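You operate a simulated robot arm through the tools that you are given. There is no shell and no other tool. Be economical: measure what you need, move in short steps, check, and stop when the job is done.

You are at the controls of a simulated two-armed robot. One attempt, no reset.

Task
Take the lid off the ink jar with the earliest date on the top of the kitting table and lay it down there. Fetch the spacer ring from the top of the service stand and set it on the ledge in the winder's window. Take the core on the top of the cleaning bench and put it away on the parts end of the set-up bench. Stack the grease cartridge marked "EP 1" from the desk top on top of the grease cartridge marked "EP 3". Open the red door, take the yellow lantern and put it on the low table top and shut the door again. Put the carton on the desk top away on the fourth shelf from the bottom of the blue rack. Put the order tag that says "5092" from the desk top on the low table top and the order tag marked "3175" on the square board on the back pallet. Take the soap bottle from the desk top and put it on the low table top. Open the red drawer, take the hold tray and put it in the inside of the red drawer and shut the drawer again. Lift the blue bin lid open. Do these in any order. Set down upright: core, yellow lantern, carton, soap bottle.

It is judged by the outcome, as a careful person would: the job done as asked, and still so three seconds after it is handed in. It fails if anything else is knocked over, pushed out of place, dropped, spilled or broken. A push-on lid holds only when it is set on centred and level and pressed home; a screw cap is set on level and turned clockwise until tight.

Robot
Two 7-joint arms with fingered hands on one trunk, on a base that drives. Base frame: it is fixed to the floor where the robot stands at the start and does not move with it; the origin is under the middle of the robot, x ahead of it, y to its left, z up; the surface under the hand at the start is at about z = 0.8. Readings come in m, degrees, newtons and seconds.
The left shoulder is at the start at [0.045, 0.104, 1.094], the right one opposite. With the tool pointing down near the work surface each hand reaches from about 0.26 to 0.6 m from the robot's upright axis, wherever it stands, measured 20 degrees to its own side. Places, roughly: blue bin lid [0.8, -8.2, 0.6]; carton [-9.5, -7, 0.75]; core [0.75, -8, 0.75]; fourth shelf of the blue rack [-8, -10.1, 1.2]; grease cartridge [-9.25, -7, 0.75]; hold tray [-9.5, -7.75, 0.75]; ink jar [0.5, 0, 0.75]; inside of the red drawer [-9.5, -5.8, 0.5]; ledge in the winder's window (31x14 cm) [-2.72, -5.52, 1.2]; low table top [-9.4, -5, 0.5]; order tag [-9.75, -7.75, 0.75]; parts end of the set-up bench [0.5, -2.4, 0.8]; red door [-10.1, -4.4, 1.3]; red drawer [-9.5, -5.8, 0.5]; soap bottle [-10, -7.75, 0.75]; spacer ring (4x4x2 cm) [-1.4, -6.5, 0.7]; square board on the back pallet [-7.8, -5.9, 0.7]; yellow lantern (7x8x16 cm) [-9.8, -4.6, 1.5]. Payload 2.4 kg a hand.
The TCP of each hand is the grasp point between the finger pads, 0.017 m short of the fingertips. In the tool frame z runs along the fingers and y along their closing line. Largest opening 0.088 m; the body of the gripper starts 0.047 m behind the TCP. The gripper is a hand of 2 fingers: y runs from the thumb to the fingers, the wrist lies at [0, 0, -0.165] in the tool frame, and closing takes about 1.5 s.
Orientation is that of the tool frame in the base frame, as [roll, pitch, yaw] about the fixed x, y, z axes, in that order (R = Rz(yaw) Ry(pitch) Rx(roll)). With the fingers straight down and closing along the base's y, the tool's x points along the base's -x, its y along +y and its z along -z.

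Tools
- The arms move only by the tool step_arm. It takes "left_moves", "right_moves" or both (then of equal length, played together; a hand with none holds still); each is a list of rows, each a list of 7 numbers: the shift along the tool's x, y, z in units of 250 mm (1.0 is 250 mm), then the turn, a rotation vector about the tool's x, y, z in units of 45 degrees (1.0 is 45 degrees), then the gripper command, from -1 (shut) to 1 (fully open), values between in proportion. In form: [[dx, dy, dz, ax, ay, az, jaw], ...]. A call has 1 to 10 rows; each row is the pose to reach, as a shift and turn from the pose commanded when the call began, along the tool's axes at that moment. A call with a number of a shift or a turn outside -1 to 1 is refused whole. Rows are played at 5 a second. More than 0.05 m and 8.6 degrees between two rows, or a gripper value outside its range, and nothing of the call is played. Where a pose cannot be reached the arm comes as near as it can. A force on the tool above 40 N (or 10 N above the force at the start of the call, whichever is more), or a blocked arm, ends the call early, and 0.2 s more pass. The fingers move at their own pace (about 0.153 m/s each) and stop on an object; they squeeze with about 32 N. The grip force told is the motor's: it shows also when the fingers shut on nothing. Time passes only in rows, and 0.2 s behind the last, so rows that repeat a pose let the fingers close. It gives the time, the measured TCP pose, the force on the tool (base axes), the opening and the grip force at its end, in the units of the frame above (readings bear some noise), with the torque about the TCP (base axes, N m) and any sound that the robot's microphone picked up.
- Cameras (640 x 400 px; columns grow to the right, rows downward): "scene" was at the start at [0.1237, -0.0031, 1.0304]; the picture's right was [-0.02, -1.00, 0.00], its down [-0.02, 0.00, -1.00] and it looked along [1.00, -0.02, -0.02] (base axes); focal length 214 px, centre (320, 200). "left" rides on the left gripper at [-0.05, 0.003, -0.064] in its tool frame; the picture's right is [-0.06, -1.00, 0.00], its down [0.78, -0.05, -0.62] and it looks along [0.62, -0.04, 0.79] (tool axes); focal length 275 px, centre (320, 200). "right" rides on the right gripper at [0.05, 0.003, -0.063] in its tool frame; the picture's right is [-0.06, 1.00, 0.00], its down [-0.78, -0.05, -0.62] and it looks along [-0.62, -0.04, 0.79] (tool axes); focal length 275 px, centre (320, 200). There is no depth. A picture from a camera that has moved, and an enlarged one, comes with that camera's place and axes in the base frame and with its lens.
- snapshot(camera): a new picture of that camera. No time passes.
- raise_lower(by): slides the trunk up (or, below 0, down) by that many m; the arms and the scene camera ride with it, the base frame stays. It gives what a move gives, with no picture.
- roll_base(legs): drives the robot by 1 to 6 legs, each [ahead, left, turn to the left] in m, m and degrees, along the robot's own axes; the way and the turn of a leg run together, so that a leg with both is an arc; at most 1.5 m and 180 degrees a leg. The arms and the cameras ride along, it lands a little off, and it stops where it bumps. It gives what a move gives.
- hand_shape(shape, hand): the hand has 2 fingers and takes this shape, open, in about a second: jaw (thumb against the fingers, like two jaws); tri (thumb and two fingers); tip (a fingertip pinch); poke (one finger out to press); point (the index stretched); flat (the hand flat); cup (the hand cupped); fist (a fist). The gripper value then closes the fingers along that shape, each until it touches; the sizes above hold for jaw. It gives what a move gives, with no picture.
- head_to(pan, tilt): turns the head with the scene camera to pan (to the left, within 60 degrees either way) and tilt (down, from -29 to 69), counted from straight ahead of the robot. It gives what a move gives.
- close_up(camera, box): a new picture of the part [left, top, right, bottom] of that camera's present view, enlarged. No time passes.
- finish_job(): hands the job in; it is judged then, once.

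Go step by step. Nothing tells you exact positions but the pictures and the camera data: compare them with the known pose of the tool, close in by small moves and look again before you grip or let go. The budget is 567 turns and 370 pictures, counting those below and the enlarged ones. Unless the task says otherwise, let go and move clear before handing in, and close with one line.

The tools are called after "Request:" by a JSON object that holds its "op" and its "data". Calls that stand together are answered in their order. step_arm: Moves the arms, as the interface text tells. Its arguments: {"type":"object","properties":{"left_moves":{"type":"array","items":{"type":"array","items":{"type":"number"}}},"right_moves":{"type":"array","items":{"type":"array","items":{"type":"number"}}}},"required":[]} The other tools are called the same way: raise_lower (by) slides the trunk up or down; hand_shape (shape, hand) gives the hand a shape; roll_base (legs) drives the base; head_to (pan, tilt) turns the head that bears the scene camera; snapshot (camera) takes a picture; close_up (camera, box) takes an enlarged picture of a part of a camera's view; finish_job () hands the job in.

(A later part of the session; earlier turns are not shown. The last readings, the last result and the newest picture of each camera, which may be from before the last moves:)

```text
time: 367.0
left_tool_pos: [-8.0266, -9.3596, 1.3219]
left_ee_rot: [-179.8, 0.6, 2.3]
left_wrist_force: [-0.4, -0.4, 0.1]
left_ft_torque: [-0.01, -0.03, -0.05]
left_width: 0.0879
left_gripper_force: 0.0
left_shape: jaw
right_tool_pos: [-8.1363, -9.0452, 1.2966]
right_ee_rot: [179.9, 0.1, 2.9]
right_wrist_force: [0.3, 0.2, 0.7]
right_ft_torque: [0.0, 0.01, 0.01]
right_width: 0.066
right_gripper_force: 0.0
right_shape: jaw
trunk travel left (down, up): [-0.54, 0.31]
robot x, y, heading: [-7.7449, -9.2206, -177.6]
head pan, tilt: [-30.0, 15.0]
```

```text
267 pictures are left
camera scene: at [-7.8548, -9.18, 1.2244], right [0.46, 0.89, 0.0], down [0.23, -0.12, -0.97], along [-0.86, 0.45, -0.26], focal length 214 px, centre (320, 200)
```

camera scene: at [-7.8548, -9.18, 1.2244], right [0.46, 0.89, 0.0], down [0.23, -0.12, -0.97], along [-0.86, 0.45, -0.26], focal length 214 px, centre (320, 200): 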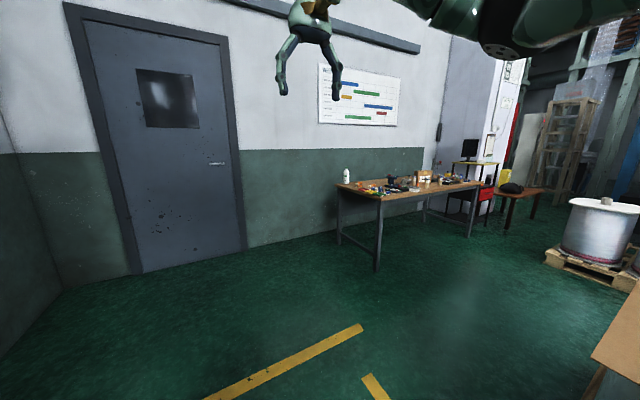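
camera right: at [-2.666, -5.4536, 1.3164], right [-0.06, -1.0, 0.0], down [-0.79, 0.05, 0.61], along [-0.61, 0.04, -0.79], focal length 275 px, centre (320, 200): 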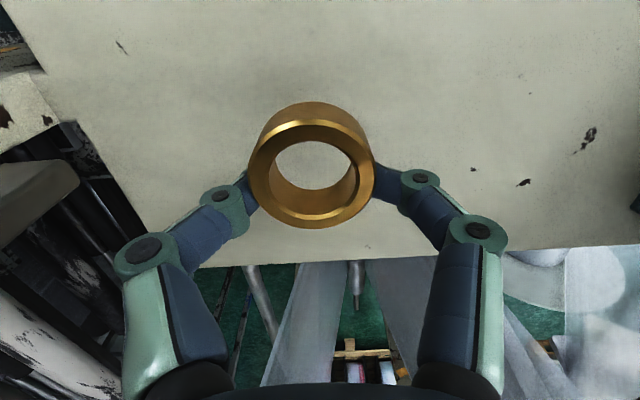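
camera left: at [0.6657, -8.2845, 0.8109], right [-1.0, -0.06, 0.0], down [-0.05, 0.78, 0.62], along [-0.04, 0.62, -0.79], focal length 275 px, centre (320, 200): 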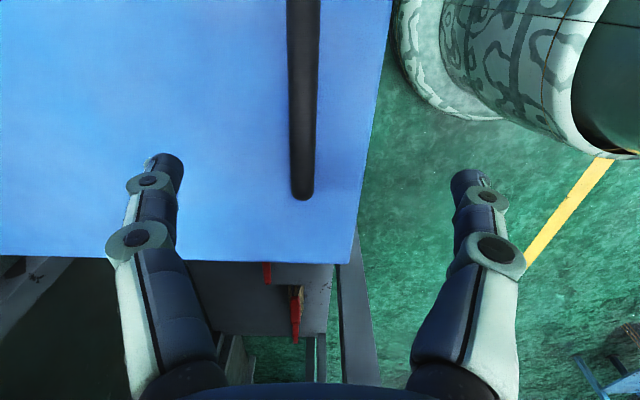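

Request:
{"op": "roll_base", "data": {"legs": [[0.7, 0, -2.4], [0, -1.45, 0]]}}

Request:
{"op": "head_to", "data": {"pan": 0, "tilt": 20}}

Request:
{"op": "snapshot", "data": {"camera": "scene"}}

```text
time: 377.5
left_tool_pos: [-8.7233, -7.9328, 1.3209]
left_ee_rot: [-179.9, 0.6, -1.3]
left_wrist_force: [0.2, 0.0, -0.1]
left_ft_torque: [-0.05, -0.01, -0.05]
left_width: 0.088
left_gripper_force: 0.0
left_shape: jaw
right_tool_pos: [-8.8117, -7.6125, 1.2963]
right_ee_rot: [179.9, 0.0, -1.0]
right_wrist_force: [0.9, -0.4, 0.5]
right_ft_torque: [0.01, 0.01, 0.03]
right_width: 0.066
right_gripper_force: 0.1
right_shape: jaw
trunk travel left (down, up): [-0.54, 0.31]
robot x, y, heading: [-8.4346, -7.8148, 178.9]
head pan, tilt: [-30.0, 15.0]
```

```text
time: 378.5
left_tool_pos: [-8.7234, -7.9328, 1.3223]
left_ee_rot: [-179.9, 0.6, -1.4]
left_wrist_force: [-0.5, 0.6, 0.9]
left_ft_torque: [-0.01, -0.01, -0.01]
left_width: 0.088
left_gripper_force: 0.1
left_shape: jaw
right_tool_pos: [-8.8125, -7.6138, 1.2978]
right_ee_rot: [179.9, 0.1, -1.0]
right_wrist_force: [0.3, -0.3, -0.9]
right_ft_torque: [0.03, -0.02, -0.01]
right_width: 0.0659
right_gripper_force: 0.0
right_shape: jaw
trunk travel left (down, up): [-0.54, 0.31]
robot x, y, heading: [-8.4312, -7.8133, 178.6]
head pan, tilt: [0.0, 20.0]
```

```text
266 pictures are left
camera scene: at [-8.5535, -7.8115, 1.2162], right [0.02, 1.0, 0.0], down [0.34, -0.01, -0.94], along [-0.94, 0.02, -0.34], focal length 214 px, centre (320, 200)
```

scene: 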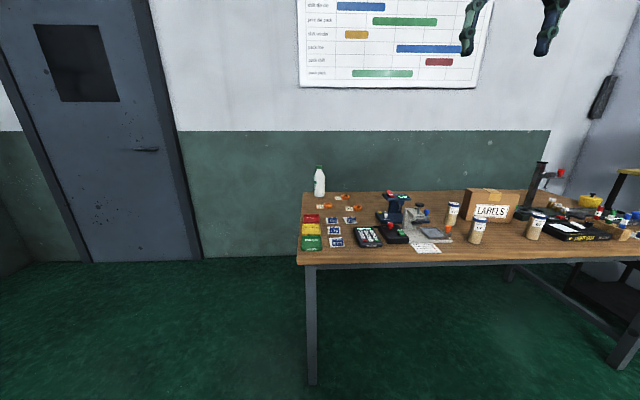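

Request:
{"op": "close_up", "data": {"camera": "scene", "box": [290, 160, 460, 266]}}

Request:
{"op": "close_up", "data": {"camera": "scene", "box": [430, 160, 640, 290]}}

```text
3.76 times, centred on (375, 213) of scene
camera zoom: at [-8.5535, -7.8115, 1.2162], right [0.02, 1.0, 0.0], down [0.34, -0.01, -0.94], along [-0.94, 0.02, -0.34], focal length 807 px, centre (113, 151)
```

zoom: 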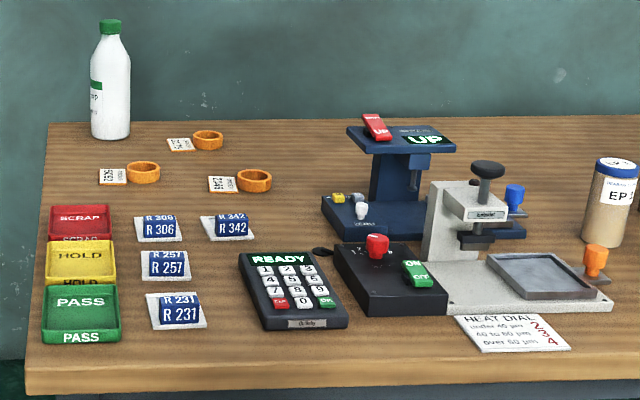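

```text
3.05 times, centred on (535, 225) of scene
camera zoom: at [-8.5535, -7.8115, 1.2162], right [0.02, 1.0, 0.0], down [0.34, -0.01, -0.94], along [-0.94, 0.02, -0.34], focal length 654 px, centre (-335, 124)
```

zoom: 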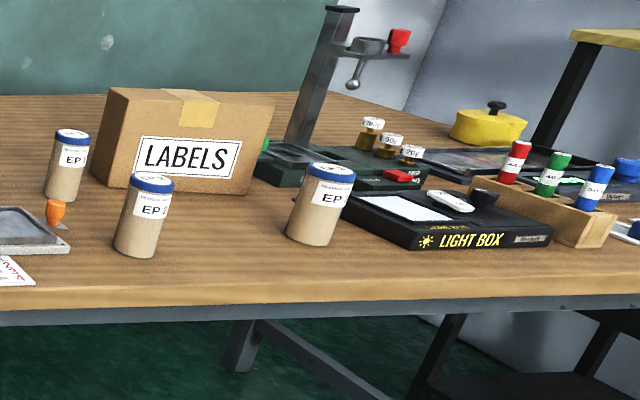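

Request:
{"op": "close_up", "data": {"camera": "scene", "box": [440, 195, 490, 245]}}

Request:
{"op": "close_up", "data": {"camera": "scene", "box": [520, 205, 560, 245]}}

Request:
{"op": "close_up", "data": {"camera": "scene", "box": [310, 190, 370, 215]}}

```text
8.00 times, centred on (465, 220) of scene
camera zoom: at [-8.5535, -7.8115, 1.2162], right [0.02, 1.0, 0.0], down [0.34, -0.01, -0.94], along [-0.94, 0.02, -0.34], focal length 1716 px, centre (-840, 40)
```

zoom: 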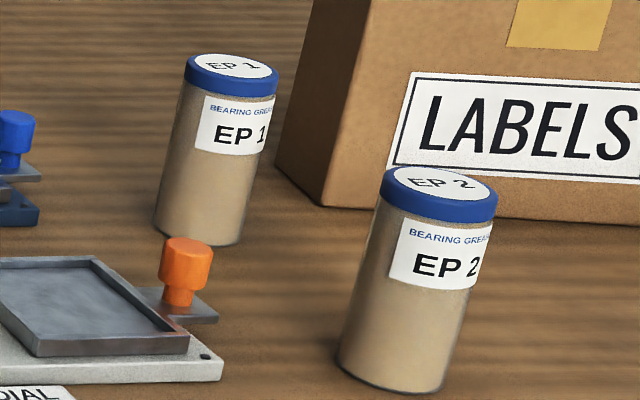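

```text
10.00 times, centred on (540, 225) of scene
camera zoom: at [-8.5535, -7.8115, 1.2162], right [0.02, 1.0, 0.0], down [0.34, -0.01, -0.94], along [-0.94, 0.02, -0.34], focal length 2145 px, centre (-1880, -50)
```

zoom: 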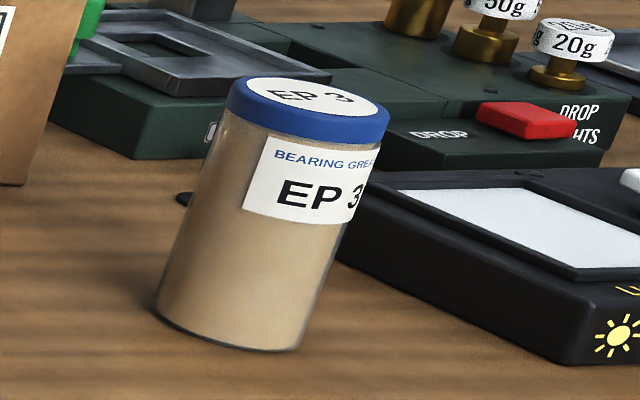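

```text
10.67 times, centred on (340, 202) of scene
camera zoom: at [-8.5535, -7.8115, 1.2162], right [0.02, 1.0, 0.0], down [0.34, -0.01, -0.94], along [-0.94, 0.02, -0.34], focal length 2288 px, centre (107, 173)
```

zoom: 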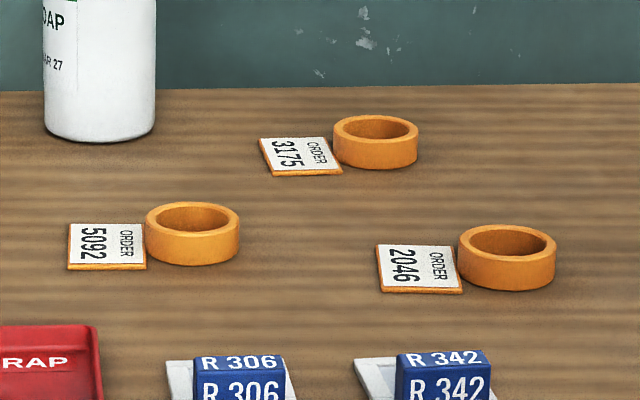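

EP 1 is the back-left cartridge, EP 3 the front-right. Tags: 3175 at the back, 5092 front-left. I move up to the desk for the cartridges first.

Request:
{"op": "roll_base", "data": {"legs": [[0, -0.5, 1.2], [0.46, 0, 0]]}}

Request:
{"op": "head_to", "data": {"pan": -15, "tilt": 30}}

Request:
{"op": "snapshot", "data": {"camera": "scene"}}

Request:
{"op": "snapshot", "data": {"camera": "right"}}

```text
time: 383.8
left_tool_pos: [-9.1814, -7.4348, 1.3222]
left_ee_rot: [-179.9, 0.5, -0.2]
left_wrist_force: [0.4, -0.6, -0.4]
left_ft_torque: [-0.02, -0.02, 0.0]
left_width: 0.088
left_gripper_force: 0.1
left_shape: jaw
right_tool_pos: [-9.2762, -7.1155, 1.2968]
right_ee_rot: [179.8, 0.1, 0.2]
right_wrist_force: [0.0, -0.2, 0.3]
right_ft_torque: [-0.02, -0.01, -0.01]
right_width: 0.0659
right_gripper_force: 0.2
right_shape: jaw
trunk travel left (down, up): [-0.54, 0.31]
robot x, y, heading: [-8.8963, -7.3061, 180.0]
head pan, tilt: [0.0, 20.0]
```

```text
time: 384.6
left_tool_pos: [-9.1813, -7.4335, 1.3214]
left_ee_rot: [-179.7, 0.6, -0.2]
left_wrist_force: [0.2, 0.5, 0.5]
left_ft_torque: [0.0, 0.0, -0.02]
left_width: 0.0878
left_gripper_force: 0.0
left_shape: jaw
right_tool_pos: [-9.276, -7.1168, 1.2977]
right_ee_rot: [179.9, 0.0, 0.2]
right_wrist_force: [0.0, 0.2, 0.1]
right_ft_torque: [-0.01, 0.03, 0.01]
right_width: 0.0658
right_gripper_force: 0.1
right_shape: jaw
trunk travel left (down, up): [-0.54, 0.31]
robot x, y, heading: [-8.8947, -7.3068, 179.6]
head pan, tilt: [-15.0, 30.0]
```

```text
260 pictures are left
camera scene: at [-9.0074, -7.2859, 1.2002], right [0.26, 0.97, 0.0], down [0.48, -0.13, -0.87], along [-0.84, 0.23, -0.5], focal length 214 px, centre (320, 200)
```

scene: 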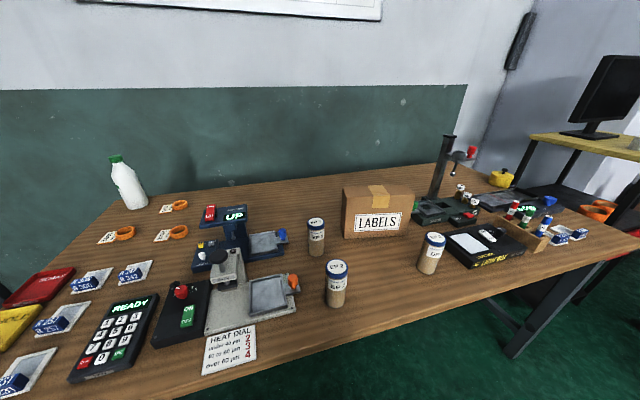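

```text
259 pictures are left
camera right: at [-9.2265, -7.1181, 1.3601], right [-0.06, -1.0, 0.0], down [-0.78, 0.05, 0.62], along [-0.62, 0.03, -0.79], focal length 275 px, centre (320, 200)
```

right: 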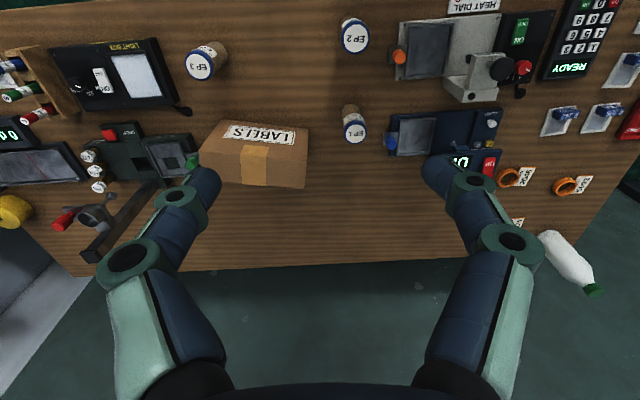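

Request:
{"op": "roll_base", "data": {"legs": [[0.055, 0, 0]]}}

Request:
{"op": "raise_lower", "data": {"by": -0.22}}

Request:
{"op": "snapshot", "data": {"camera": "right"}}

```text
time: 385.5
left_tool_pos: [-9.2359, -7.4339, 1.321]
left_ee_rot: [-179.9, 0.5, -0.2]
left_wrist_force: [-0.7, 0.4, 0.2]
left_ft_torque: [-0.03, 0.01, -0.01]
left_width: 0.0879
left_gripper_force: 0.0
left_shape: jaw
right_tool_pos: [-9.3328, -7.1157, 1.295]
right_ee_rot: [179.9, -0.1, 0.2]
right_wrist_force: [0.2, 0.0, -0.3]
right_ft_torque: [-0.02, -0.02, 0.0]
right_width: 0.066
right_gripper_force: 0.1
right_shape: jaw
trunk travel left (down, up): [-0.54, 0.31]
robot x, y, heading: [-8.948, -7.3088, 179.9]
head pan, tilt: [-15.0, 30.0]
```

```text
time: 387.9
left_tool_pos: [-9.235, -7.4339, 1.1031]
left_ee_rot: [-179.7, 0.6, -0.3]
left_wrist_force: [1.1, 0.5, -0.9]
left_ft_torque: [-0.04, 0.01, 0.03]
left_width: 0.0878
left_gripper_force: 0.1
left_shape: jaw
right_tool_pos: [-9.331, -7.1167, 1.077]
right_ee_rot: [179.9, 0.0, 0.2]
right_wrist_force: [-1.4, 0.1, -0.8]
right_ft_torque: [-0.01, 0.02, -0.03]
right_width: 0.0659
right_gripper_force: 0.1
right_shape: jaw
trunk travel left (down, up): [-0.32, 0.53]
robot x, y, heading: [-8.948, -7.307, 180.0]
head pan, tilt: [-15.0, 30.0]
```

```text
258 pictures are left
camera right: at [-9.2811, -7.1179, 1.1403], right [-0.06, -1.0, 0.0], down [-0.78, 0.05, 0.62], along [-0.62, 0.03, -0.79], focal length 275 px, centre (320, 200)
```

right: 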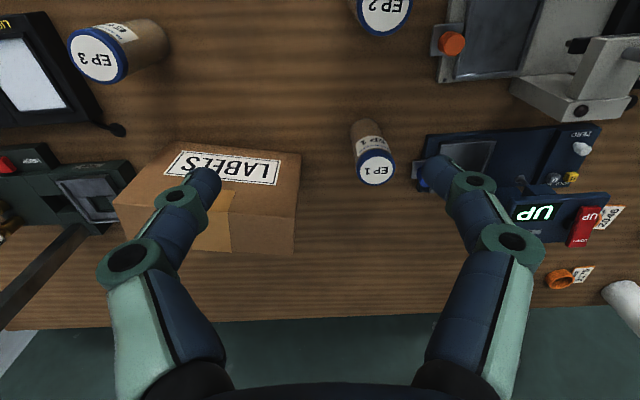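

Request:
{"op": "step_arm", "data": {"right_moves": [[-0.12, 0.06, 0.05, 0, 0, 0, 0.7], [-0.24, 0.12, 0.1, 0, 0, 0, 0.7], [-0.36, 0.18, 0.15, 0, 0, 0, 0.7], [-0.476, 0.224, 0.25, 0, 0, 0, 0.7], [-0.476, 0.224, 0.4, 0, 0, 0, 0.7], [-0.476, 0.224, 0.5, 0, 0, 0, 0.7], [-0.476, 0.224, 0.5, 0, 0, 0, 0.7]]}}

Request:
{"op": "snapshot", "data": {"camera": "right"}}

Request:
{"op": "snapshot", "data": {"camera": "scene"}}

```text
time: 389.5
left_tool_pos: [-9.2356, -7.4331, 1.1018]
left_ee_rot: [-179.8, 0.6, -0.3]
left_wrist_force: [-0.1, -0.8, -0.1]
left_ft_torque: [-0.02, 0.02, 0.0]
left_width: 0.0878
left_gripper_force: 0.1
left_shape: jaw
right_tool_pos: [-9.4496, -7.1727, 0.9487]
right_ee_rot: [180.0, 0.0, 0.2]
right_wrist_force: [-0.2, -0.3, -0.7]
right_ft_torque: [0.01, -0.01, 0.02]
right_width: 0.0748
right_gripper_force: 0.1
right_shape: jaw
trunk travel left (down, up): [-0.32, 0.53]
robot x, y, heading: [-8.9483, -7.3095, 179.8]
head pan, tilt: [-15.0, 30.0]
```

```text
257 pictures are left
camera right: at [-9.4011, -7.1747, 1.0135], right [-0.06, -1.0, 0.0], down [-0.78, 0.05, 0.62], along [-0.62, 0.03, -0.79], focal length 275 px, centre (320, 200)
```

right: 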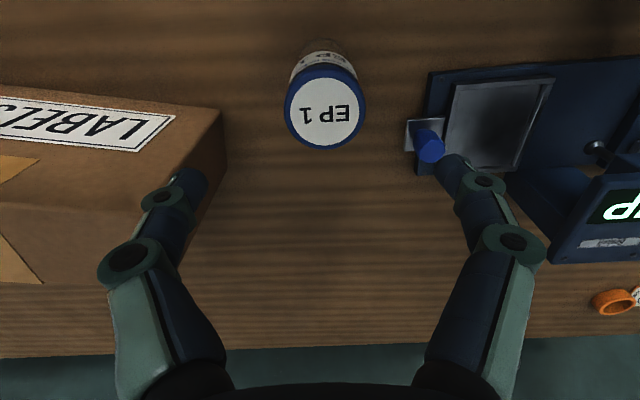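

```text
256 pictures are left
camera scene: at [-9.0672, -7.2858, 0.9789], right [0.26, 0.97, 0.0], down [0.48, -0.13, -0.87], along [-0.84, 0.23, -0.5], focal length 214 px, centre (320, 200)
```

scene: 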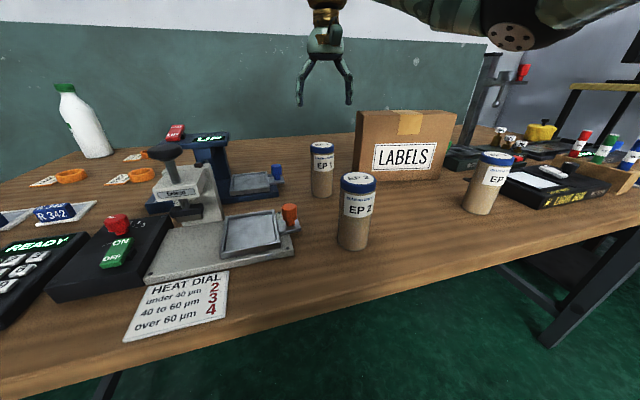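

Request:
{"op": "step_arm", "data": {"right_moves": [[0, 0, 0, 0, 0, 0.18, 0.6], [0, 0, 0, 0, 0, 0.36, 0.6], [0, 0, 0, 0, 0, 0.54, 0.6], [0, 0, 0, 0, 0, 0.667, 0.6], [0, 0, 0, 0, 0, 0.667, 0.6]]}}

Request:
{"op": "snapshot", "data": {"camera": "right"}}

```text
time: 390.7
left_tool_pos: [-9.2369, -7.4336, 1.101]
left_ee_rot: [-179.9, 0.6, -0.2]
left_wrist_force: [0.5, 0.5, -0.6]
left_ft_torque: [0.04, -0.01, 0.03]
left_width: 0.0879
left_gripper_force: 0.0
left_shape: jaw
right_tool_pos: [-9.4499, -7.1718, 0.9523]
right_ee_rot: [179.8, -0.2, -29.8]
right_wrist_force: [0.7, 0.0, 0.2]
right_ft_torque: [0.01, -0.01, 0.0]
right_width: 0.0709
right_gripper_force: 0.0
right_shape: jaw
trunk travel left (down, up): [-0.32, 0.53]
robot x, y, heading: [-8.9459, -7.3065, 179.9]
head pan, tilt: [-15.0, 30.0]
```

```text
255 pictures are left
camera right: at [-9.4086, -7.1992, 1.0153], right [-0.55, -0.83, 0.0], down [-0.66, 0.43, 0.62], along [-0.52, 0.34, -0.79], focal length 275 px, centre (320, 200)
```

right: 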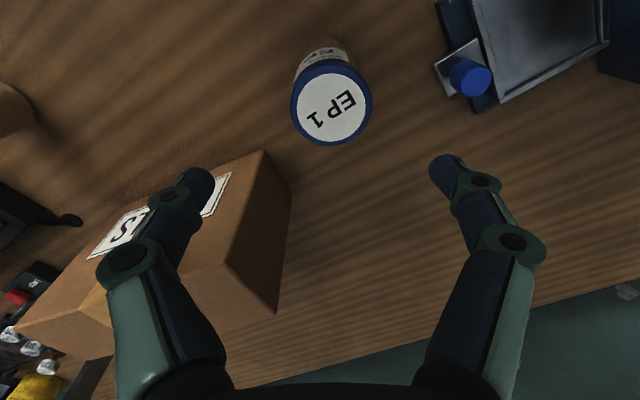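

Request:
{"op": "step_arm", "data": {"right_moves": [[-0.015, 0.022, 0.12, 0, 0, 0, 0.6], [-0.015, 0.022, 0.26, 0, 0, 0, 0.6], [-0.015, 0.022, 0.38, 0, 0, 0, 0.6], [-0.015, 0.022, 0.43, 0, 0, 0, 0.6], [-0.015, 0.022, 0.43, 0, 0, 0, 0.6]]}}

Request:
{"op": "snapshot", "data": {"camera": "right"}}

Request:
{"op": "close_up", "data": {"camera": "scene", "box": [260, 50, 460, 230]}}

```text
time: 391.9
left_tool_pos: [-9.2357, -7.4343, 1.1014]
left_ee_rot: [-179.8, 0.6, -0.3]
left_wrist_force: [-0.2, -0.2, -0.3]
left_ft_torque: [-0.02, 0.01, -0.05]
left_width: 0.0877
left_gripper_force: 0.1
left_shape: jaw
right_tool_pos: [-9.4546, -7.1757, 0.8436]
right_ee_rot: [179.9, -0.2, -29.9]
right_wrist_force: [0.8, 0.2, -1.0]
right_ft_torque: [-0.02, 0.02, -0.01]
right_width: 0.0708
right_gripper_force: 0.1
right_shape: jaw
trunk travel left (down, up): [-0.32, 0.53]
robot x, y, heading: [-8.9501, -7.309, 180.0]
head pan, tilt: [-15.0, 30.0]
```

```text
254 pictures are left
camera right: at [-9.4136, -7.2024, 0.9062], right [-0.55, -0.84, 0.0], down [-0.66, 0.43, 0.62], along [-0.52, 0.34, -0.79], focal length 275 px, centre (320, 200)
```

right: 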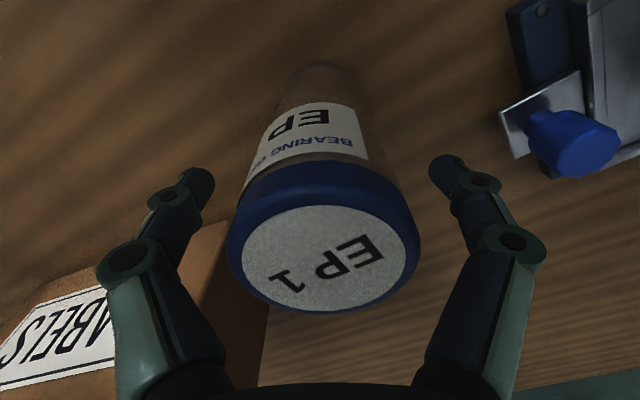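

```text
2.22 times, centred on (360, 140) of scene
camera zoom: at [-9.0672, -7.2858, 0.9789], right [0.26, 0.97, 0.0], down [0.48, -0.13, -0.87], along [-0.84, 0.23, -0.5], focal length 477 px, centre (231, 333)
```

zoom: 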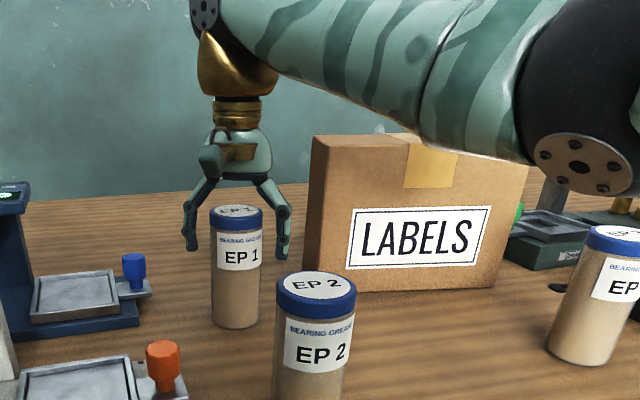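

Request:
{"op": "step_arm", "data": {"right_moves": [[0, 0, 0.06, 0, 0, 0, 0.6], [0, 0, 0.06, 0, 0, 0, -1], [0, 0, 0.06, 0, 0, 0, -1], [0, 0, 0.06, 0, 0, 0, -1], [0, 0, 0.06, 0, 0, 0, -1], [0, 0, -0.06, 0, 0, 0, -1], [0, 0, -0.2, 0, 0, 0, -1], [0, 0, -0.35, 0, 0, 0, -1], [0, 0, -0.45, 0, 0, 0, -1]]}}

Request:
{"op": "snapshot", "data": {"camera": "scene"}}

```text
time: 393.9
left_tool_pos: [-9.2361, -7.4343, 1.1009]
left_ee_rot: [-179.8, 0.6, -0.3]
left_wrist_force: [0.8, -0.2, -0.4]
left_ft_torque: [0.01, 0.02, -0.02]
left_width: 0.088
left_gripper_force: 0.0
left_shape: jaw
right_tool_pos: [-9.4553, -7.1755, 0.9578]
right_ee_rot: [179.9, 0.0, -29.8]
right_wrist_force: [0.7, -0.2, -1.2]
right_ft_torque: [0.02, -0.04, 0.0]
right_width: 0.0384
right_gripper_force: 32.1
right_shape: jaw
trunk travel left (down, up): [-0.32, 0.53]
robot x, y, heading: [-8.9471, -7.3103, 179.9]
head pan, tilt: [-15.0, 30.0]
```

```text
252 pictures are left
camera scene: at [-9.0672, -7.2858, 0.9789], right [0.26, 0.97, 0.0], down [0.48, -0.13, -0.87], along [-0.84, 0.23, -0.5], focal length 214 px, centre (320, 200)
```

scene: 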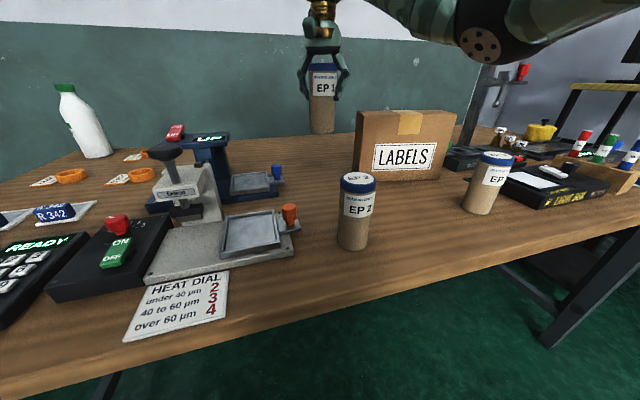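

Request:
{"op": "step_arm", "data": {"right_moves": [[0, 0, -0.15, 0, 0, 0, -1], [0, 0, -0.28, 0, 0, 0, -1], [0.15, -0.086, -0.28, 0, 0, 0, -1], [0.3, -0.172, -0.28, 0, 0, 0, -1], [0.45, -0.258, -0.28, 0, 0, 0, -1]]}}

Request:
{"op": "roll_base", "data": {"legs": [[0, -0.25, 0]]}}

Request:
{"op": "snapshot", "data": {"camera": "right"}}

Request:
{"op": "snapshot", "data": {"camera": "scene"}}

```text
time: 395.1
left_tool_pos: [-9.2344, -7.4345, 1.1022]
left_ee_rot: [-179.9, 0.6, -0.1]
left_wrist_force: [0.6, 0.4, 0.2]
left_ft_torque: [0.03, 0.02, -0.01]
left_width: 0.0879
left_gripper_force: 0.0
left_shape: jaw
right_tool_pos: [-9.3255, -7.1755, 1.0273]
right_ee_rot: [179.9, -0.2, -29.9]
right_wrist_force: [-0.9, 0.1, -1.1]
right_ft_torque: [-0.02, -0.02, -0.01]
right_width: 0.0386
right_gripper_force: 31.4
right_shape: jaw
trunk travel left (down, up): [-0.32, 0.53]
robot x, y, heading: [-8.9508, -7.3056, 179.9]
head pan, tilt: [-15.0, 30.0]
```

```text
time: 396.9
left_tool_pos: [-9.2347, -7.1866, 1.101]
left_ee_rot: [-179.9, 0.5, 0.1]
left_wrist_force: [0.2, 0.6, 0.2]
left_ft_torque: [-0.02, -0.01, 0.01]
left_width: 0.0879
left_gripper_force: 0.1
left_shape: jaw
right_tool_pos: [-9.3279, -6.9288, 1.0264]
right_ee_rot: [179.9, -0.1, -29.5]
right_wrist_force: [-0.5, 0.2, -1.4]
right_ft_torque: [0.01, -0.04, -0.01]
right_width: 0.0385
right_gripper_force: 32.6
right_shape: jaw
trunk travel left (down, up): [-0.32, 0.53]
robot x, y, heading: [-8.9506, -7.0558, -179.5]
head pan, tilt: [-15.0, 30.0]
```

```text
251 pictures are left
camera right: at [-9.2862, -6.9548, 1.0905], right [-0.55, -0.84, 0.0], down [-0.66, 0.43, 0.62], along [-0.52, 0.34, -0.79], focal length 275 px, centre (320, 200)
```

right: 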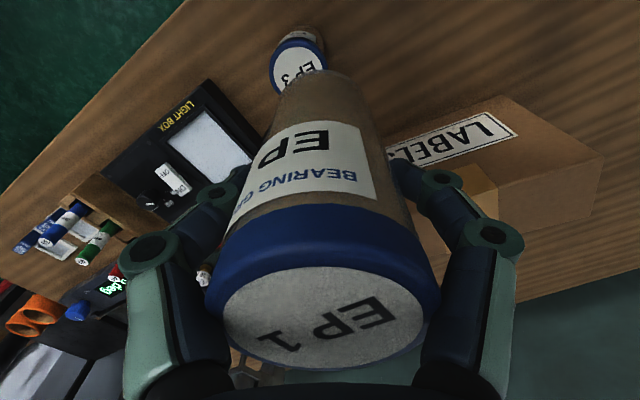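

```text
250 pictures are left
camera scene: at [-9.0676, -7.037, 0.9789], right [0.26, 0.97, 0.0], down [0.48, -0.13, -0.87], along [-0.84, 0.22, -0.5], focal length 214 px, centre (320, 200)
```

scene: 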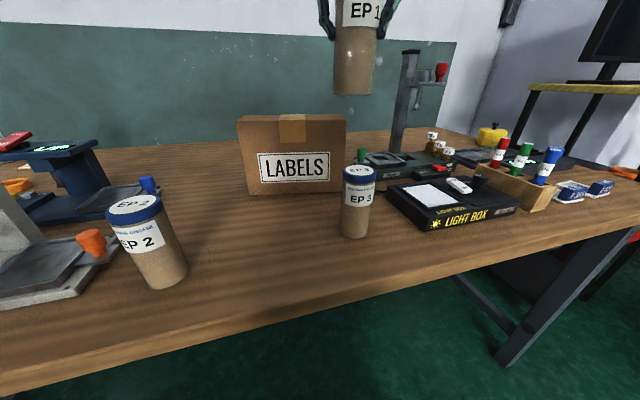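

Request:
{"op": "step_arm", "data": {"right_moves": [[0.011, -0.07, 0.05, 0, 0, 0, -1], [0.011, -0.07, 0.15, 0, 0, 0, -1], [0.011, -0.07, 0.24, 0, 0, 0, -1], [0.011, -0.07, 0.27, 0, 0, 0, -1]]}}

Request:
{"op": "close_up", "data": {"camera": "scene", "box": [290, 60, 430, 200]}}

Request:
{"op": "snapshot", "data": {"camera": "left"}}

```text
time: 397.9
left_tool_pos: [-9.2356, -7.1871, 1.1015]
left_ee_rot: [-179.8, 0.7, 0.1]
left_wrist_force: [1.2, 0.7, 0.6]
left_ft_torque: [0.03, -0.02, 0.01]
left_width: 0.0877
left_gripper_force: 0.0
left_shape: jaw
right_tool_pos: [-9.3169, -6.9141, 0.961]
right_ee_rot: [180.0, -0.1, -29.5]
right_wrist_force: [0.1, 0.3, -1.7]
right_ft_torque: [0.03, -0.01, 0.02]
right_width: 0.0385
right_gripper_force: 32.3
right_shape: jaw
trunk travel left (down, up): [-0.32, 0.53]
robot x, y, heading: [-8.9486, -7.0597, -179.6]
head pan, tilt: [-15.0, 30.0]
```

```text
2.86 times, centred on (360, 130) of scene
camera zoom: at [-9.0676, -7.0371, 0.9789], right [0.26, 0.97, 0.0], down [0.48, -0.13, -0.87], along [-0.84, 0.22, -0.5], focal length 613 px, centre (206, 400)
```

zoom: 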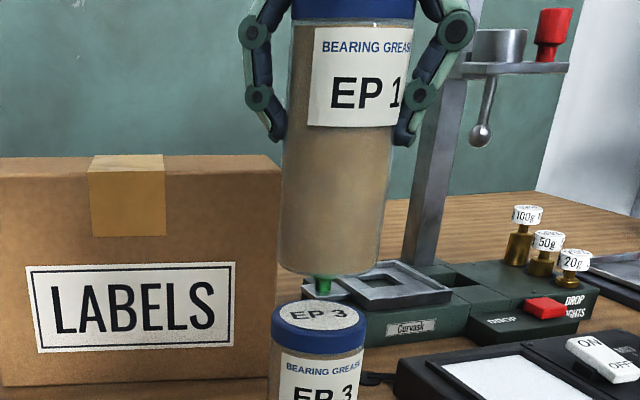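

```text
248 pictures are left
camera left: at [-9.2852, -7.1904, 1.1648], right [-0.06, 1.0, 0.0], down [0.79, 0.05, 0.61], along [0.61, 0.04, -0.79], focal length 275 px, centre (320, 200)
```

left: 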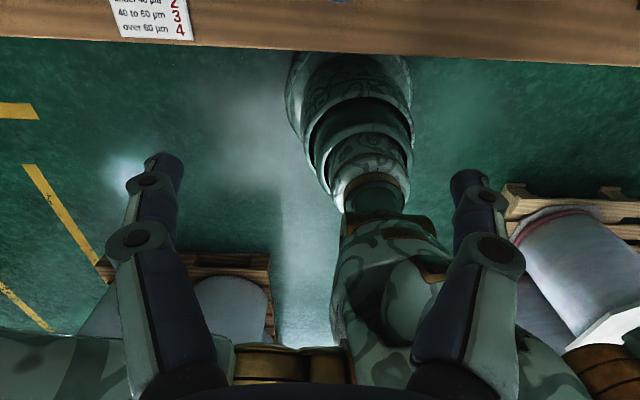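

Request:
{"op": "step_arm", "data": {"right_moves": [[0.004, 0.007, 0.03, 0, 0, 0, -1], [0.004, 0.007, 0.06, 0, 0, 0, -1], [0.004, 0.007, 0.088, 0, 0, 0, -1], [0.004, 0.007, 0.1, 0, 0, 0, -1]]}}

Request:
{"op": "close_up", "data": {"camera": "scene", "box": [290, 80, 430, 220]}}

```text
time: 398.9
left_tool_pos: [-9.2353, -7.1861, 1.1019]
left_ee_rot: [-180.0, 0.6, 0.1]
left_wrist_force: [-0.6, 0.5, -0.7]
left_ft_torque: [-0.01, -0.02, -0.02]
left_width: 0.0878
left_gripper_force: 0.1
left_shape: jaw
right_tool_pos: [-9.3168, -6.9164, 0.9345]
right_ee_rot: [179.9, 0.0, -29.5]
right_wrist_force: [-0.8, 0.5, -1.3]
right_ft_torque: [0.0, 0.01, 0.02]
right_width: 0.0386
right_gripper_force: 31.5
right_shape: jaw
trunk travel left (down, up): [-0.32, 0.53]
robot x, y, heading: [-8.9497, -7.0585, -180.0]
head pan, tilt: [-15.0, 30.0]
```

```text
2.86 times, centred on (360, 150) of scene
camera zoom: at [-9.0676, -7.0372, 0.9789], right [0.26, 0.97, 0.0], down [0.48, -0.13, -0.87], along [-0.84, 0.22, -0.5], focal length 613 px, centre (206, 343)
```

zoom: 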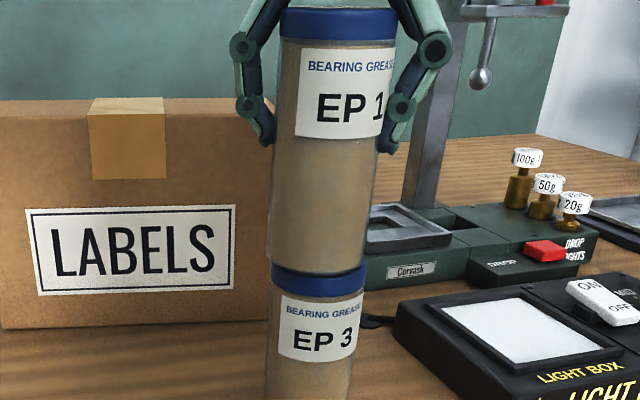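

Request:
{"op": "step_arm", "data": {"right_moves": [[0, 0, 0.008, 0, 0, 0, -1], [0, 0, 0.014, 0, 0, 0, -1], [0, 0, 0.018, 0, 0, 0, -1]]}}

Request:
{"op": "close_up", "data": {"camera": "scene", "box": [320, 130, 400, 210]}}

```text
time: 399.7
left_tool_pos: [-9.2343, -7.1867, 1.1025]
left_ee_rot: [-179.8, 0.5, 0.1]
left_wrist_force: [1.6, 0.0, -0.1]
left_ft_torque: [0.01, -0.01, -0.02]
left_width: 0.0881
left_gripper_force: 0.0
left_shape: jaw
right_tool_pos: [-9.3163, -6.9174, 0.9326]
right_ee_rot: [179.8, 0.1, -29.5]
right_wrist_force: [-1.5, -1.4, 15.8]
right_ft_torque: [0.01, 0.0, 0.02]
right_width: 0.0391
right_gripper_force: 32.0
right_shape: jaw
trunk travel left (down, up): [-0.32, 0.53]
robot x, y, heading: [-8.948, -7.0567, -179.9]
head pan, tilt: [-15.0, 30.0]
```

```text
5.00 times, centred on (360, 170) of scene
camera zoom: at [-9.0669, -7.0375, 0.9792], right [0.26, 0.97, 0.0], down [0.48, -0.13, -0.87], along [-0.84, 0.22, -0.5], focal length 1072 px, centre (120, 350)
```

zoom: 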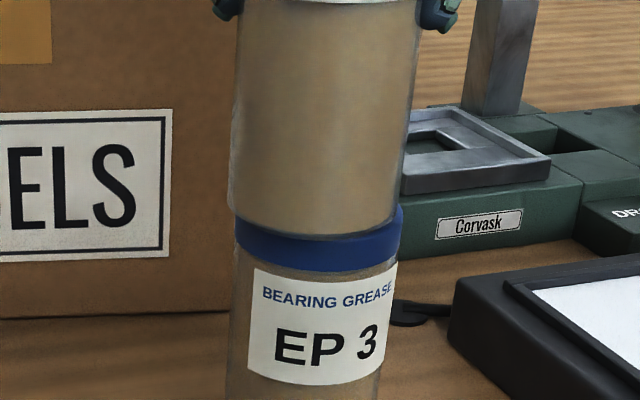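

Seated and centred. I release and rise.

Request:
{"op": "step_arm", "data": {"right_moves": [[0, 0, -0.006, 0, 0, 0, -1], [0, 0, -0.006, 0, 0, 0, -0.05], [0, 0, -0.006, 0, 0, 0, 0.2], [0, 0, -0.006, 0, 0, 0, 0.5], [0, 0, -0.006, 0, 0, 0, 0.6], [0, 0, -0.006, 0, 0, 0, 0.6], [0, 0, -0.1, 0, 0, 0, 0.6], [0, 0, -0.25, 0, 0, 0, 0.6], [0, 0, -0.4, 0, 0, 0, 0.6]]}}

Request:
{"op": "snapshot", "data": {"camera": "scene"}}

```text
time: 401.7
left_tool_pos: [-9.2345, -7.186, 1.1015]
left_ee_rot: [-179.8, 0.6, 0.1]
left_wrist_force: [-0.1, 0.3, -0.2]
left_ft_torque: [-0.01, 0.01, 0.01]
left_width: 0.0878
left_gripper_force: 0.1
left_shape: jaw
right_tool_pos: [-9.3153, -6.9173, 1.0298]
right_ee_rot: [179.9, 0.0, -29.6]
right_wrist_force: [0.1, 0.3, -0.2]
right_ft_torque: [0.0, 0.0, 0.0]
right_width: 0.07
right_gripper_force: 0.0
right_shape: jaw
trunk travel left (down, up): [-0.32, 0.53]
robot x, y, heading: [-8.9514, -7.059, -179.7]
head pan, tilt: [-15.0, 30.0]
```

```text
245 pictures are left
camera scene: at [-9.0675, -7.0372, 0.9789], right [0.26, 0.97, 0.0], down [0.48, -0.13, -0.87], along [-0.84, 0.22, -0.5], focal length 214 px, centre (320, 200)
```

scene: 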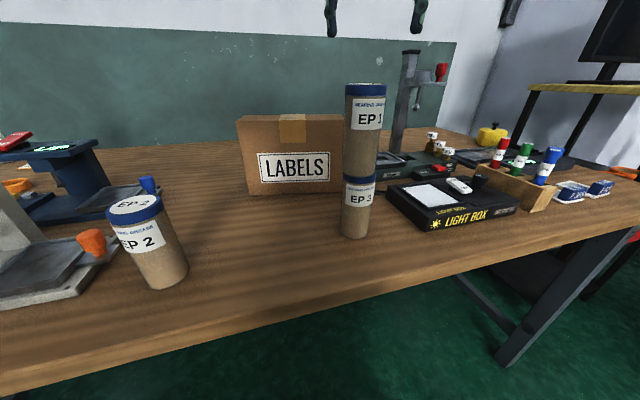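

Stack done. Next the carton; I back the hands up and look at it from above with the right hand camera.

Request:
{"op": "step_arm", "data": {"right_moves": [[0, 0, -0.15, 0, 0, -0.19, 1], [0, 0, -0.3, 0, 0, -0.38, 1], [0, 0, -0.4, 0, 0, -0.57, 1], [0, 0, -0.4, 0, 0, -0.667, 1]]}}

Request:
{"op": "snapshot", "data": {"camera": "right"}}

```text
time: 402.7
left_tool_pos: [-9.2351, -7.1867, 1.1007]
left_ee_rot: [-179.7, 0.6, 0.1]
left_wrist_force: [0.3, 0.0, -0.9]
left_ft_torque: [-0.02, -0.01, 0.0]
left_width: 0.0878
left_gripper_force: 0.0
left_shape: jaw
right_tool_pos: [-9.3164, -6.9167, 1.1297]
right_ee_rot: [179.8, 0.0, 0.7]
right_wrist_force: [-0.2, -0.1, 0.2]
right_ft_torque: [0.03, -0.02, 0.01]
right_width: 0.0879
right_gripper_force: 0.0
right_shape: jaw
trunk travel left (down, up): [-0.32, 0.53]
robot x, y, heading: [-8.9472, -7.0589, -180.0]
head pan, tilt: [-15.0, 30.0]
```

```text
244 pictures are left
camera right: at [-9.2669, -6.9182, 1.1931], right [-0.05, -1.0, 0.0], down [-0.78, 0.04, 0.62], along [-0.62, 0.03, -0.79], focal length 275 px, centre (320, 200)
```

right: 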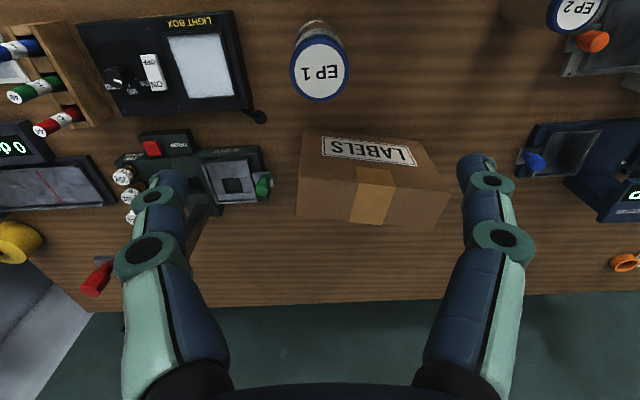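

The carton is about 18 cm wide, ~6 cm deep, so one hand can straddle it front-to-back. I edge 4 cm closer and turn the right hand.

Request:
{"op": "roll_base", "data": {"legs": [[0.045, 0.02, 0]]}}

Request:
{"op": "step_arm", "data": {"right_moves": [[-0.05, 0.03, 0, 0, 0, -0.19, 1], [-0.12, 0.06, 0, 0, 0, -0.38, 1], [-0.2, 0.1, 0, 0, 0, -0.57, 1], [-0.28, 0.14, 0, 0, 0, -0.76, 1], [-0.36, 0.18, 0, 0, 0, -0.9, 1]]}}

Request:
{"op": "step_arm", "data": {"right_moves": [[0, 0, 0, 0, 0, -0.19, 1], [0, 0, 0, 0, 0, -0.38, 1], [0, 0, 0, 0, 0, -0.57, 1], [0, 0, 0, 0, 0, -0.76, 1], [0, 0, 0, 0, 0, -0.836, 1]]}}

Request:
{"op": "snapshot", "data": {"camera": "right"}}

Request:
{"op": "snapshot", "data": {"camera": "scene"}}

```text
time: 403.6
left_tool_pos: [-9.279, -7.2069, 1.1005]
left_ee_rot: [-179.8, 0.6, 0.2]
left_wrist_force: [-0.6, -0.4, -0.9]
left_ft_torque: [0.0, 0.01, -0.02]
left_width: 0.088
left_gripper_force: 0.0
left_shape: jaw
right_tool_pos: [-9.3611, -6.9373, 1.1284]
right_ee_rot: [179.9, 0.0, 0.4]
right_wrist_force: [-0.4, -0.1, -0.5]
right_ft_torque: [0.0, 0.01, -0.01]
right_width: 0.0878
right_gripper_force: 0.0
right_shape: jaw
trunk travel left (down, up): [-0.32, 0.53]
robot x, y, heading: [-8.9913, -7.0811, -180.0]
head pan, tilt: [-15.0, 30.0]
```

```text
time: 404.8
left_tool_pos: [-9.2786, -7.2069, 1.1017]
left_ee_rot: [-179.8, 0.7, 0.0]
left_wrist_force: [-0.1, 0.1, -0.1]
left_ft_torque: [0.01, 0.02, -0.01]
left_width: 0.0879
left_gripper_force: 0.0
left_shape: jaw
right_tool_pos: [-9.4496, -6.9847, 1.1305]
right_ee_rot: [179.9, 0.0, 41.0]
right_wrist_force: [-0.5, 1.2, -0.3]
right_ft_torque: [-0.03, -0.01, -0.02]
right_width: 0.0878
right_gripper_force: 0.0
right_shape: jaw
trunk travel left (down, up): [-0.32, 0.53]
robot x, y, heading: [-8.9917, -7.0812, -179.6]
head pan, tilt: [-15.0, 30.0]
```

```text
time: 406.0
left_tool_pos: [-9.2787, -7.2078, 1.1011]
left_ee_rot: [-179.9, 0.6, 0.1]
left_wrist_force: [0.6, 0.6, 0.0]
left_ft_torque: [-0.01, -0.01, 0.03]
left_width: 0.0878
left_gripper_force: 0.0
left_shape: jaw
right_tool_pos: [-9.4485, -6.9829, 1.1304]
right_ee_rot: [180.0, 0.0, 78.8]
right_wrist_force: [0.3, -0.9, -0.4]
right_ft_torque: [-0.04, -0.01, 0.02]
right_width: 0.0881
right_gripper_force: 0.0
right_shape: jaw
trunk travel left (down, up): [-0.32, 0.53]
robot x, y, heading: [-8.9919, -7.0791, -179.9]
head pan, tilt: [-15.0, 30.0]
```

```text
243 pictures are left
camera right: at [-9.4372, -6.9341, 1.1927], right [0.97, -0.26, 0.0], down [-0.2, -0.76, 0.62], along [-0.16, -0.6, -0.78], focal length 275 px, centre (320, 200)
```

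right: 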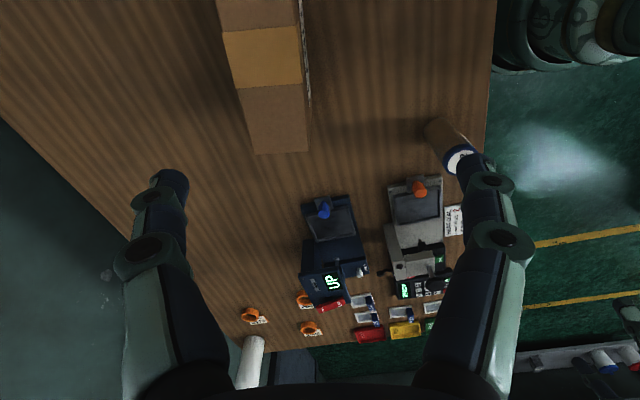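

```text
242 pictures are left
camera scene: at [-9.1114, -7.0581, 0.9789], right [0.25, 0.97, 0.0], down [0.48, -0.13, -0.87], along [-0.84, 0.22, -0.5], focal length 214 px, centre (320, 200)
```

scene: 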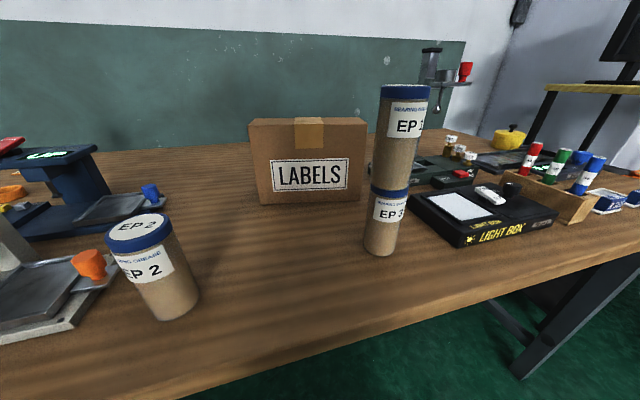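

Request:
{"op": "step_arm", "data": {"right_moves": [[-0.01, -0.07, 0.1, 0, 0, 0, 1], [-0.02, -0.14, 0.2, 0, 0, 0, 1], [-0.03, -0.212, 0.32, 0, 0, 0, 1], [-0.03, -0.212, 0.48, 0, 0, 0, 1], [-0.03, -0.212, 0.64, 0, 0, 0, 1], [-0.03, -0.212, 0.72, 0, 0, 0, 1], [-0.03, -0.212, 0.72, 0, 0, 0, 1]]}}

Request:
{"op": "snapshot", "data": {"camera": "right"}}

Request:
{"op": "snapshot", "data": {"camera": "scene"}}

```text
time: 407.6
left_tool_pos: [-9.2785, -7.2082, 1.1022]
left_ee_rot: [-179.8, 0.6, 0.2]
left_wrist_force: [-0.4, 0.1, 0.4]
left_ft_torque: [0.0, 0.0, 0.01]
left_width: 0.0879
left_gripper_force: 0.0
left_shape: jaw
right_tool_pos: [-9.505, -6.9784, 0.949]
right_ee_rot: [180.0, 0.0, 78.7]
right_wrist_force: [-1.1, 1.1, 0.6]
right_ft_torque: [-0.01, 0.0, -0.03]
right_width: 0.0879
right_gripper_force: 0.1
right_shape: jaw
trunk travel left (down, up): [-0.32, 0.53]
robot x, y, heading: [-8.993, -7.0816, -180.0]
head pan, tilt: [-15.0, 30.0]
```

```text
241 pictures are left
camera right: at [-9.4917, -6.9301, 1.0121], right [0.97, -0.26, 0.0], down [-0.2, -0.76, 0.62], along [-0.16, -0.6, -0.78], focal length 275 px, centre (320, 200)
```

right: 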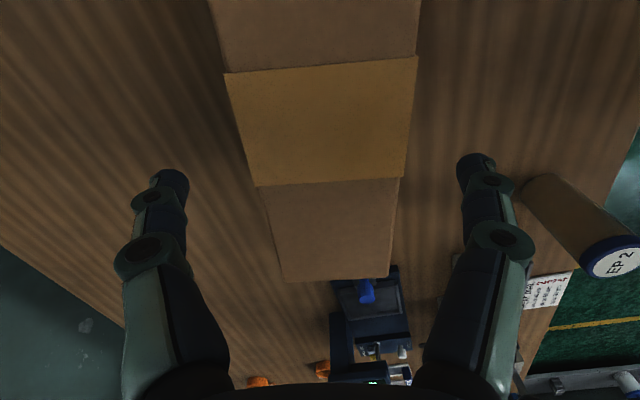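

```text
240 pictures are left
camera scene: at [-9.1114, -7.0581, 0.9789], right [0.25, 0.97, 0.0], down [0.48, -0.13, -0.87], along [-0.84, 0.22, -0.5], focal length 214 px, centre (320, 200)
```

scene: 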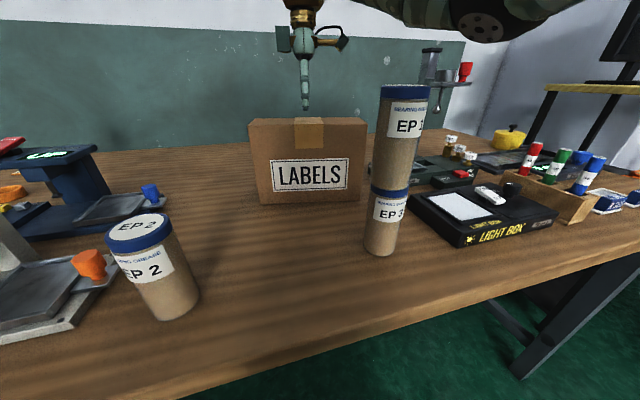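

Request:
{"op": "step_arm", "data": {"right_moves": [[0, 0.01, 0.1, 0, 0, 0, 1], [0, 0.01, 0.2, 0, 0, 0, 1], [0, 0.01, 0.26, 0, 0, 0, 1], [0, 0.01, 0.26, 0, 0, 0, -1], [0, 0.01, 0.26, 0, 0, 0, -1], [0, 0.01, 0.26, 0, 0, 0, -1], [0, 0.01, 0.26, 0, 0, 0, -1]]}}

Request:
{"op": "close_up", "data": {"camera": "scene", "box": [220, 40, 420, 220]}}

```text
time: 409.2
left_tool_pos: [-9.2796, -7.2074, 1.1009]
left_ee_rot: [-179.8, 0.6, 0.1]
left_wrist_force: [0.0, -0.2, -0.7]
left_ft_torque: [0.02, -0.02, 0.03]
left_width: 0.088
left_gripper_force: 0.1
left_shape: jaw
right_tool_pos: [-9.5023, -6.982, 0.8836]
right_ee_rot: [-180.0, 0.1, 78.7]
right_wrist_force: [-0.5, -1.0, 13.6]
right_ft_torque: [-0.01, 0.05, 0.03]
right_width: 0.0632
right_gripper_force: 31.9
right_shape: jaw
trunk travel left (down, up): [-0.32, 0.53]
robot x, y, heading: [-8.9861, -7.0784, -179.9]
head pan, tilt: [-15.0, 30.0]
```

```text
2.22 times, centred on (320, 130) of scene
camera zoom: at [-9.1107, -7.0582, 0.979], right [0.25, 0.97, 0.0], down [0.48, -0.13, -0.87], along [-0.84, 0.22, -0.5], focal length 477 px, centre (320, 356)
```

zoom: 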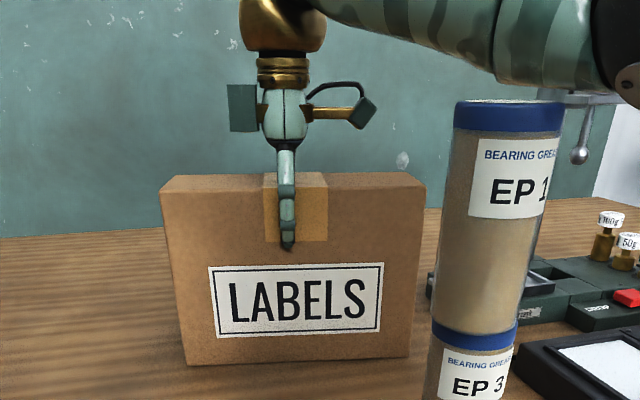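

Carton gripped. I raise the trunk 0.32 m so it clears the stack, then check.

Request:
{"op": "raise_lower", "data": {"by": 0.32}}

Request:
{"op": "snapshot", "data": {"camera": "scene"}}

```text
time: 412.4
left_tool_pos: [-9.2796, -7.2074, 1.4217]
left_ee_rot: [-179.9, 0.5, 0.2]
left_wrist_force: [0.6, -0.6, 0.5]
left_ft_torque: [0.02, 0.01, -0.02]
left_width: 0.0881
left_gripper_force: 0.2
left_shape: jaw
right_tool_pos: [-9.5006, -6.9806, 1.2026]
right_ee_rot: [179.9, 0.1, 78.7]
right_wrist_force: [0.8, 0.4, -4.7]
right_ft_torque: [-0.02, -0.01, 0.02]
right_width: 0.0633
right_gripper_force: 31.8
right_shape: jaw
trunk travel left (down, up): [-0.64, 0.21]
robot x, y, heading: [-8.9938, -7.0792, -179.9]
head pan, tilt: [-15.0, 30.0]
```

```text
238 pictures are left
camera scene: at [-9.106, -7.058, 1.3003], right [0.25, 0.97, 0.0], down [0.48, -0.13, -0.87], along [-0.84, 0.22, -0.5], focal length 214 px, centre (320, 200)
```

scene: 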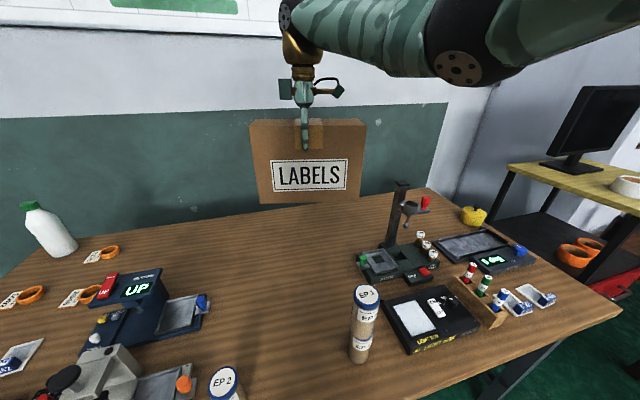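

Request:
{"op": "close_up", "data": {"camera": "scene", "box": [320, 270, 420, 370]}}

```text
4.00 times, centred on (370, 320) of scene
camera zoom: at [-9.106, -7.058, 1.3003], right [0.25, 0.97, 0.0], down [0.48, -0.13, -0.87], along [-0.84, 0.22, -0.5], focal length 858 px, centre (120, -280)
```

zoom: 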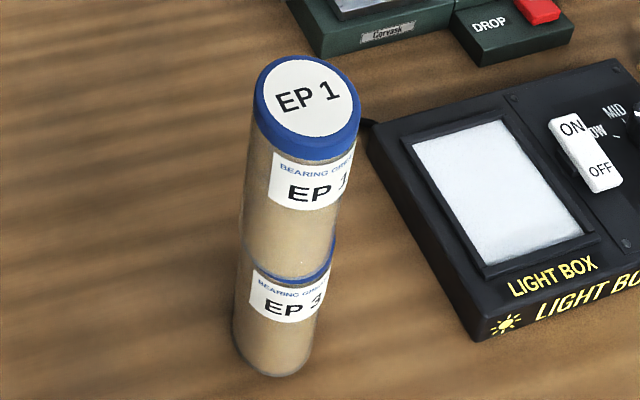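

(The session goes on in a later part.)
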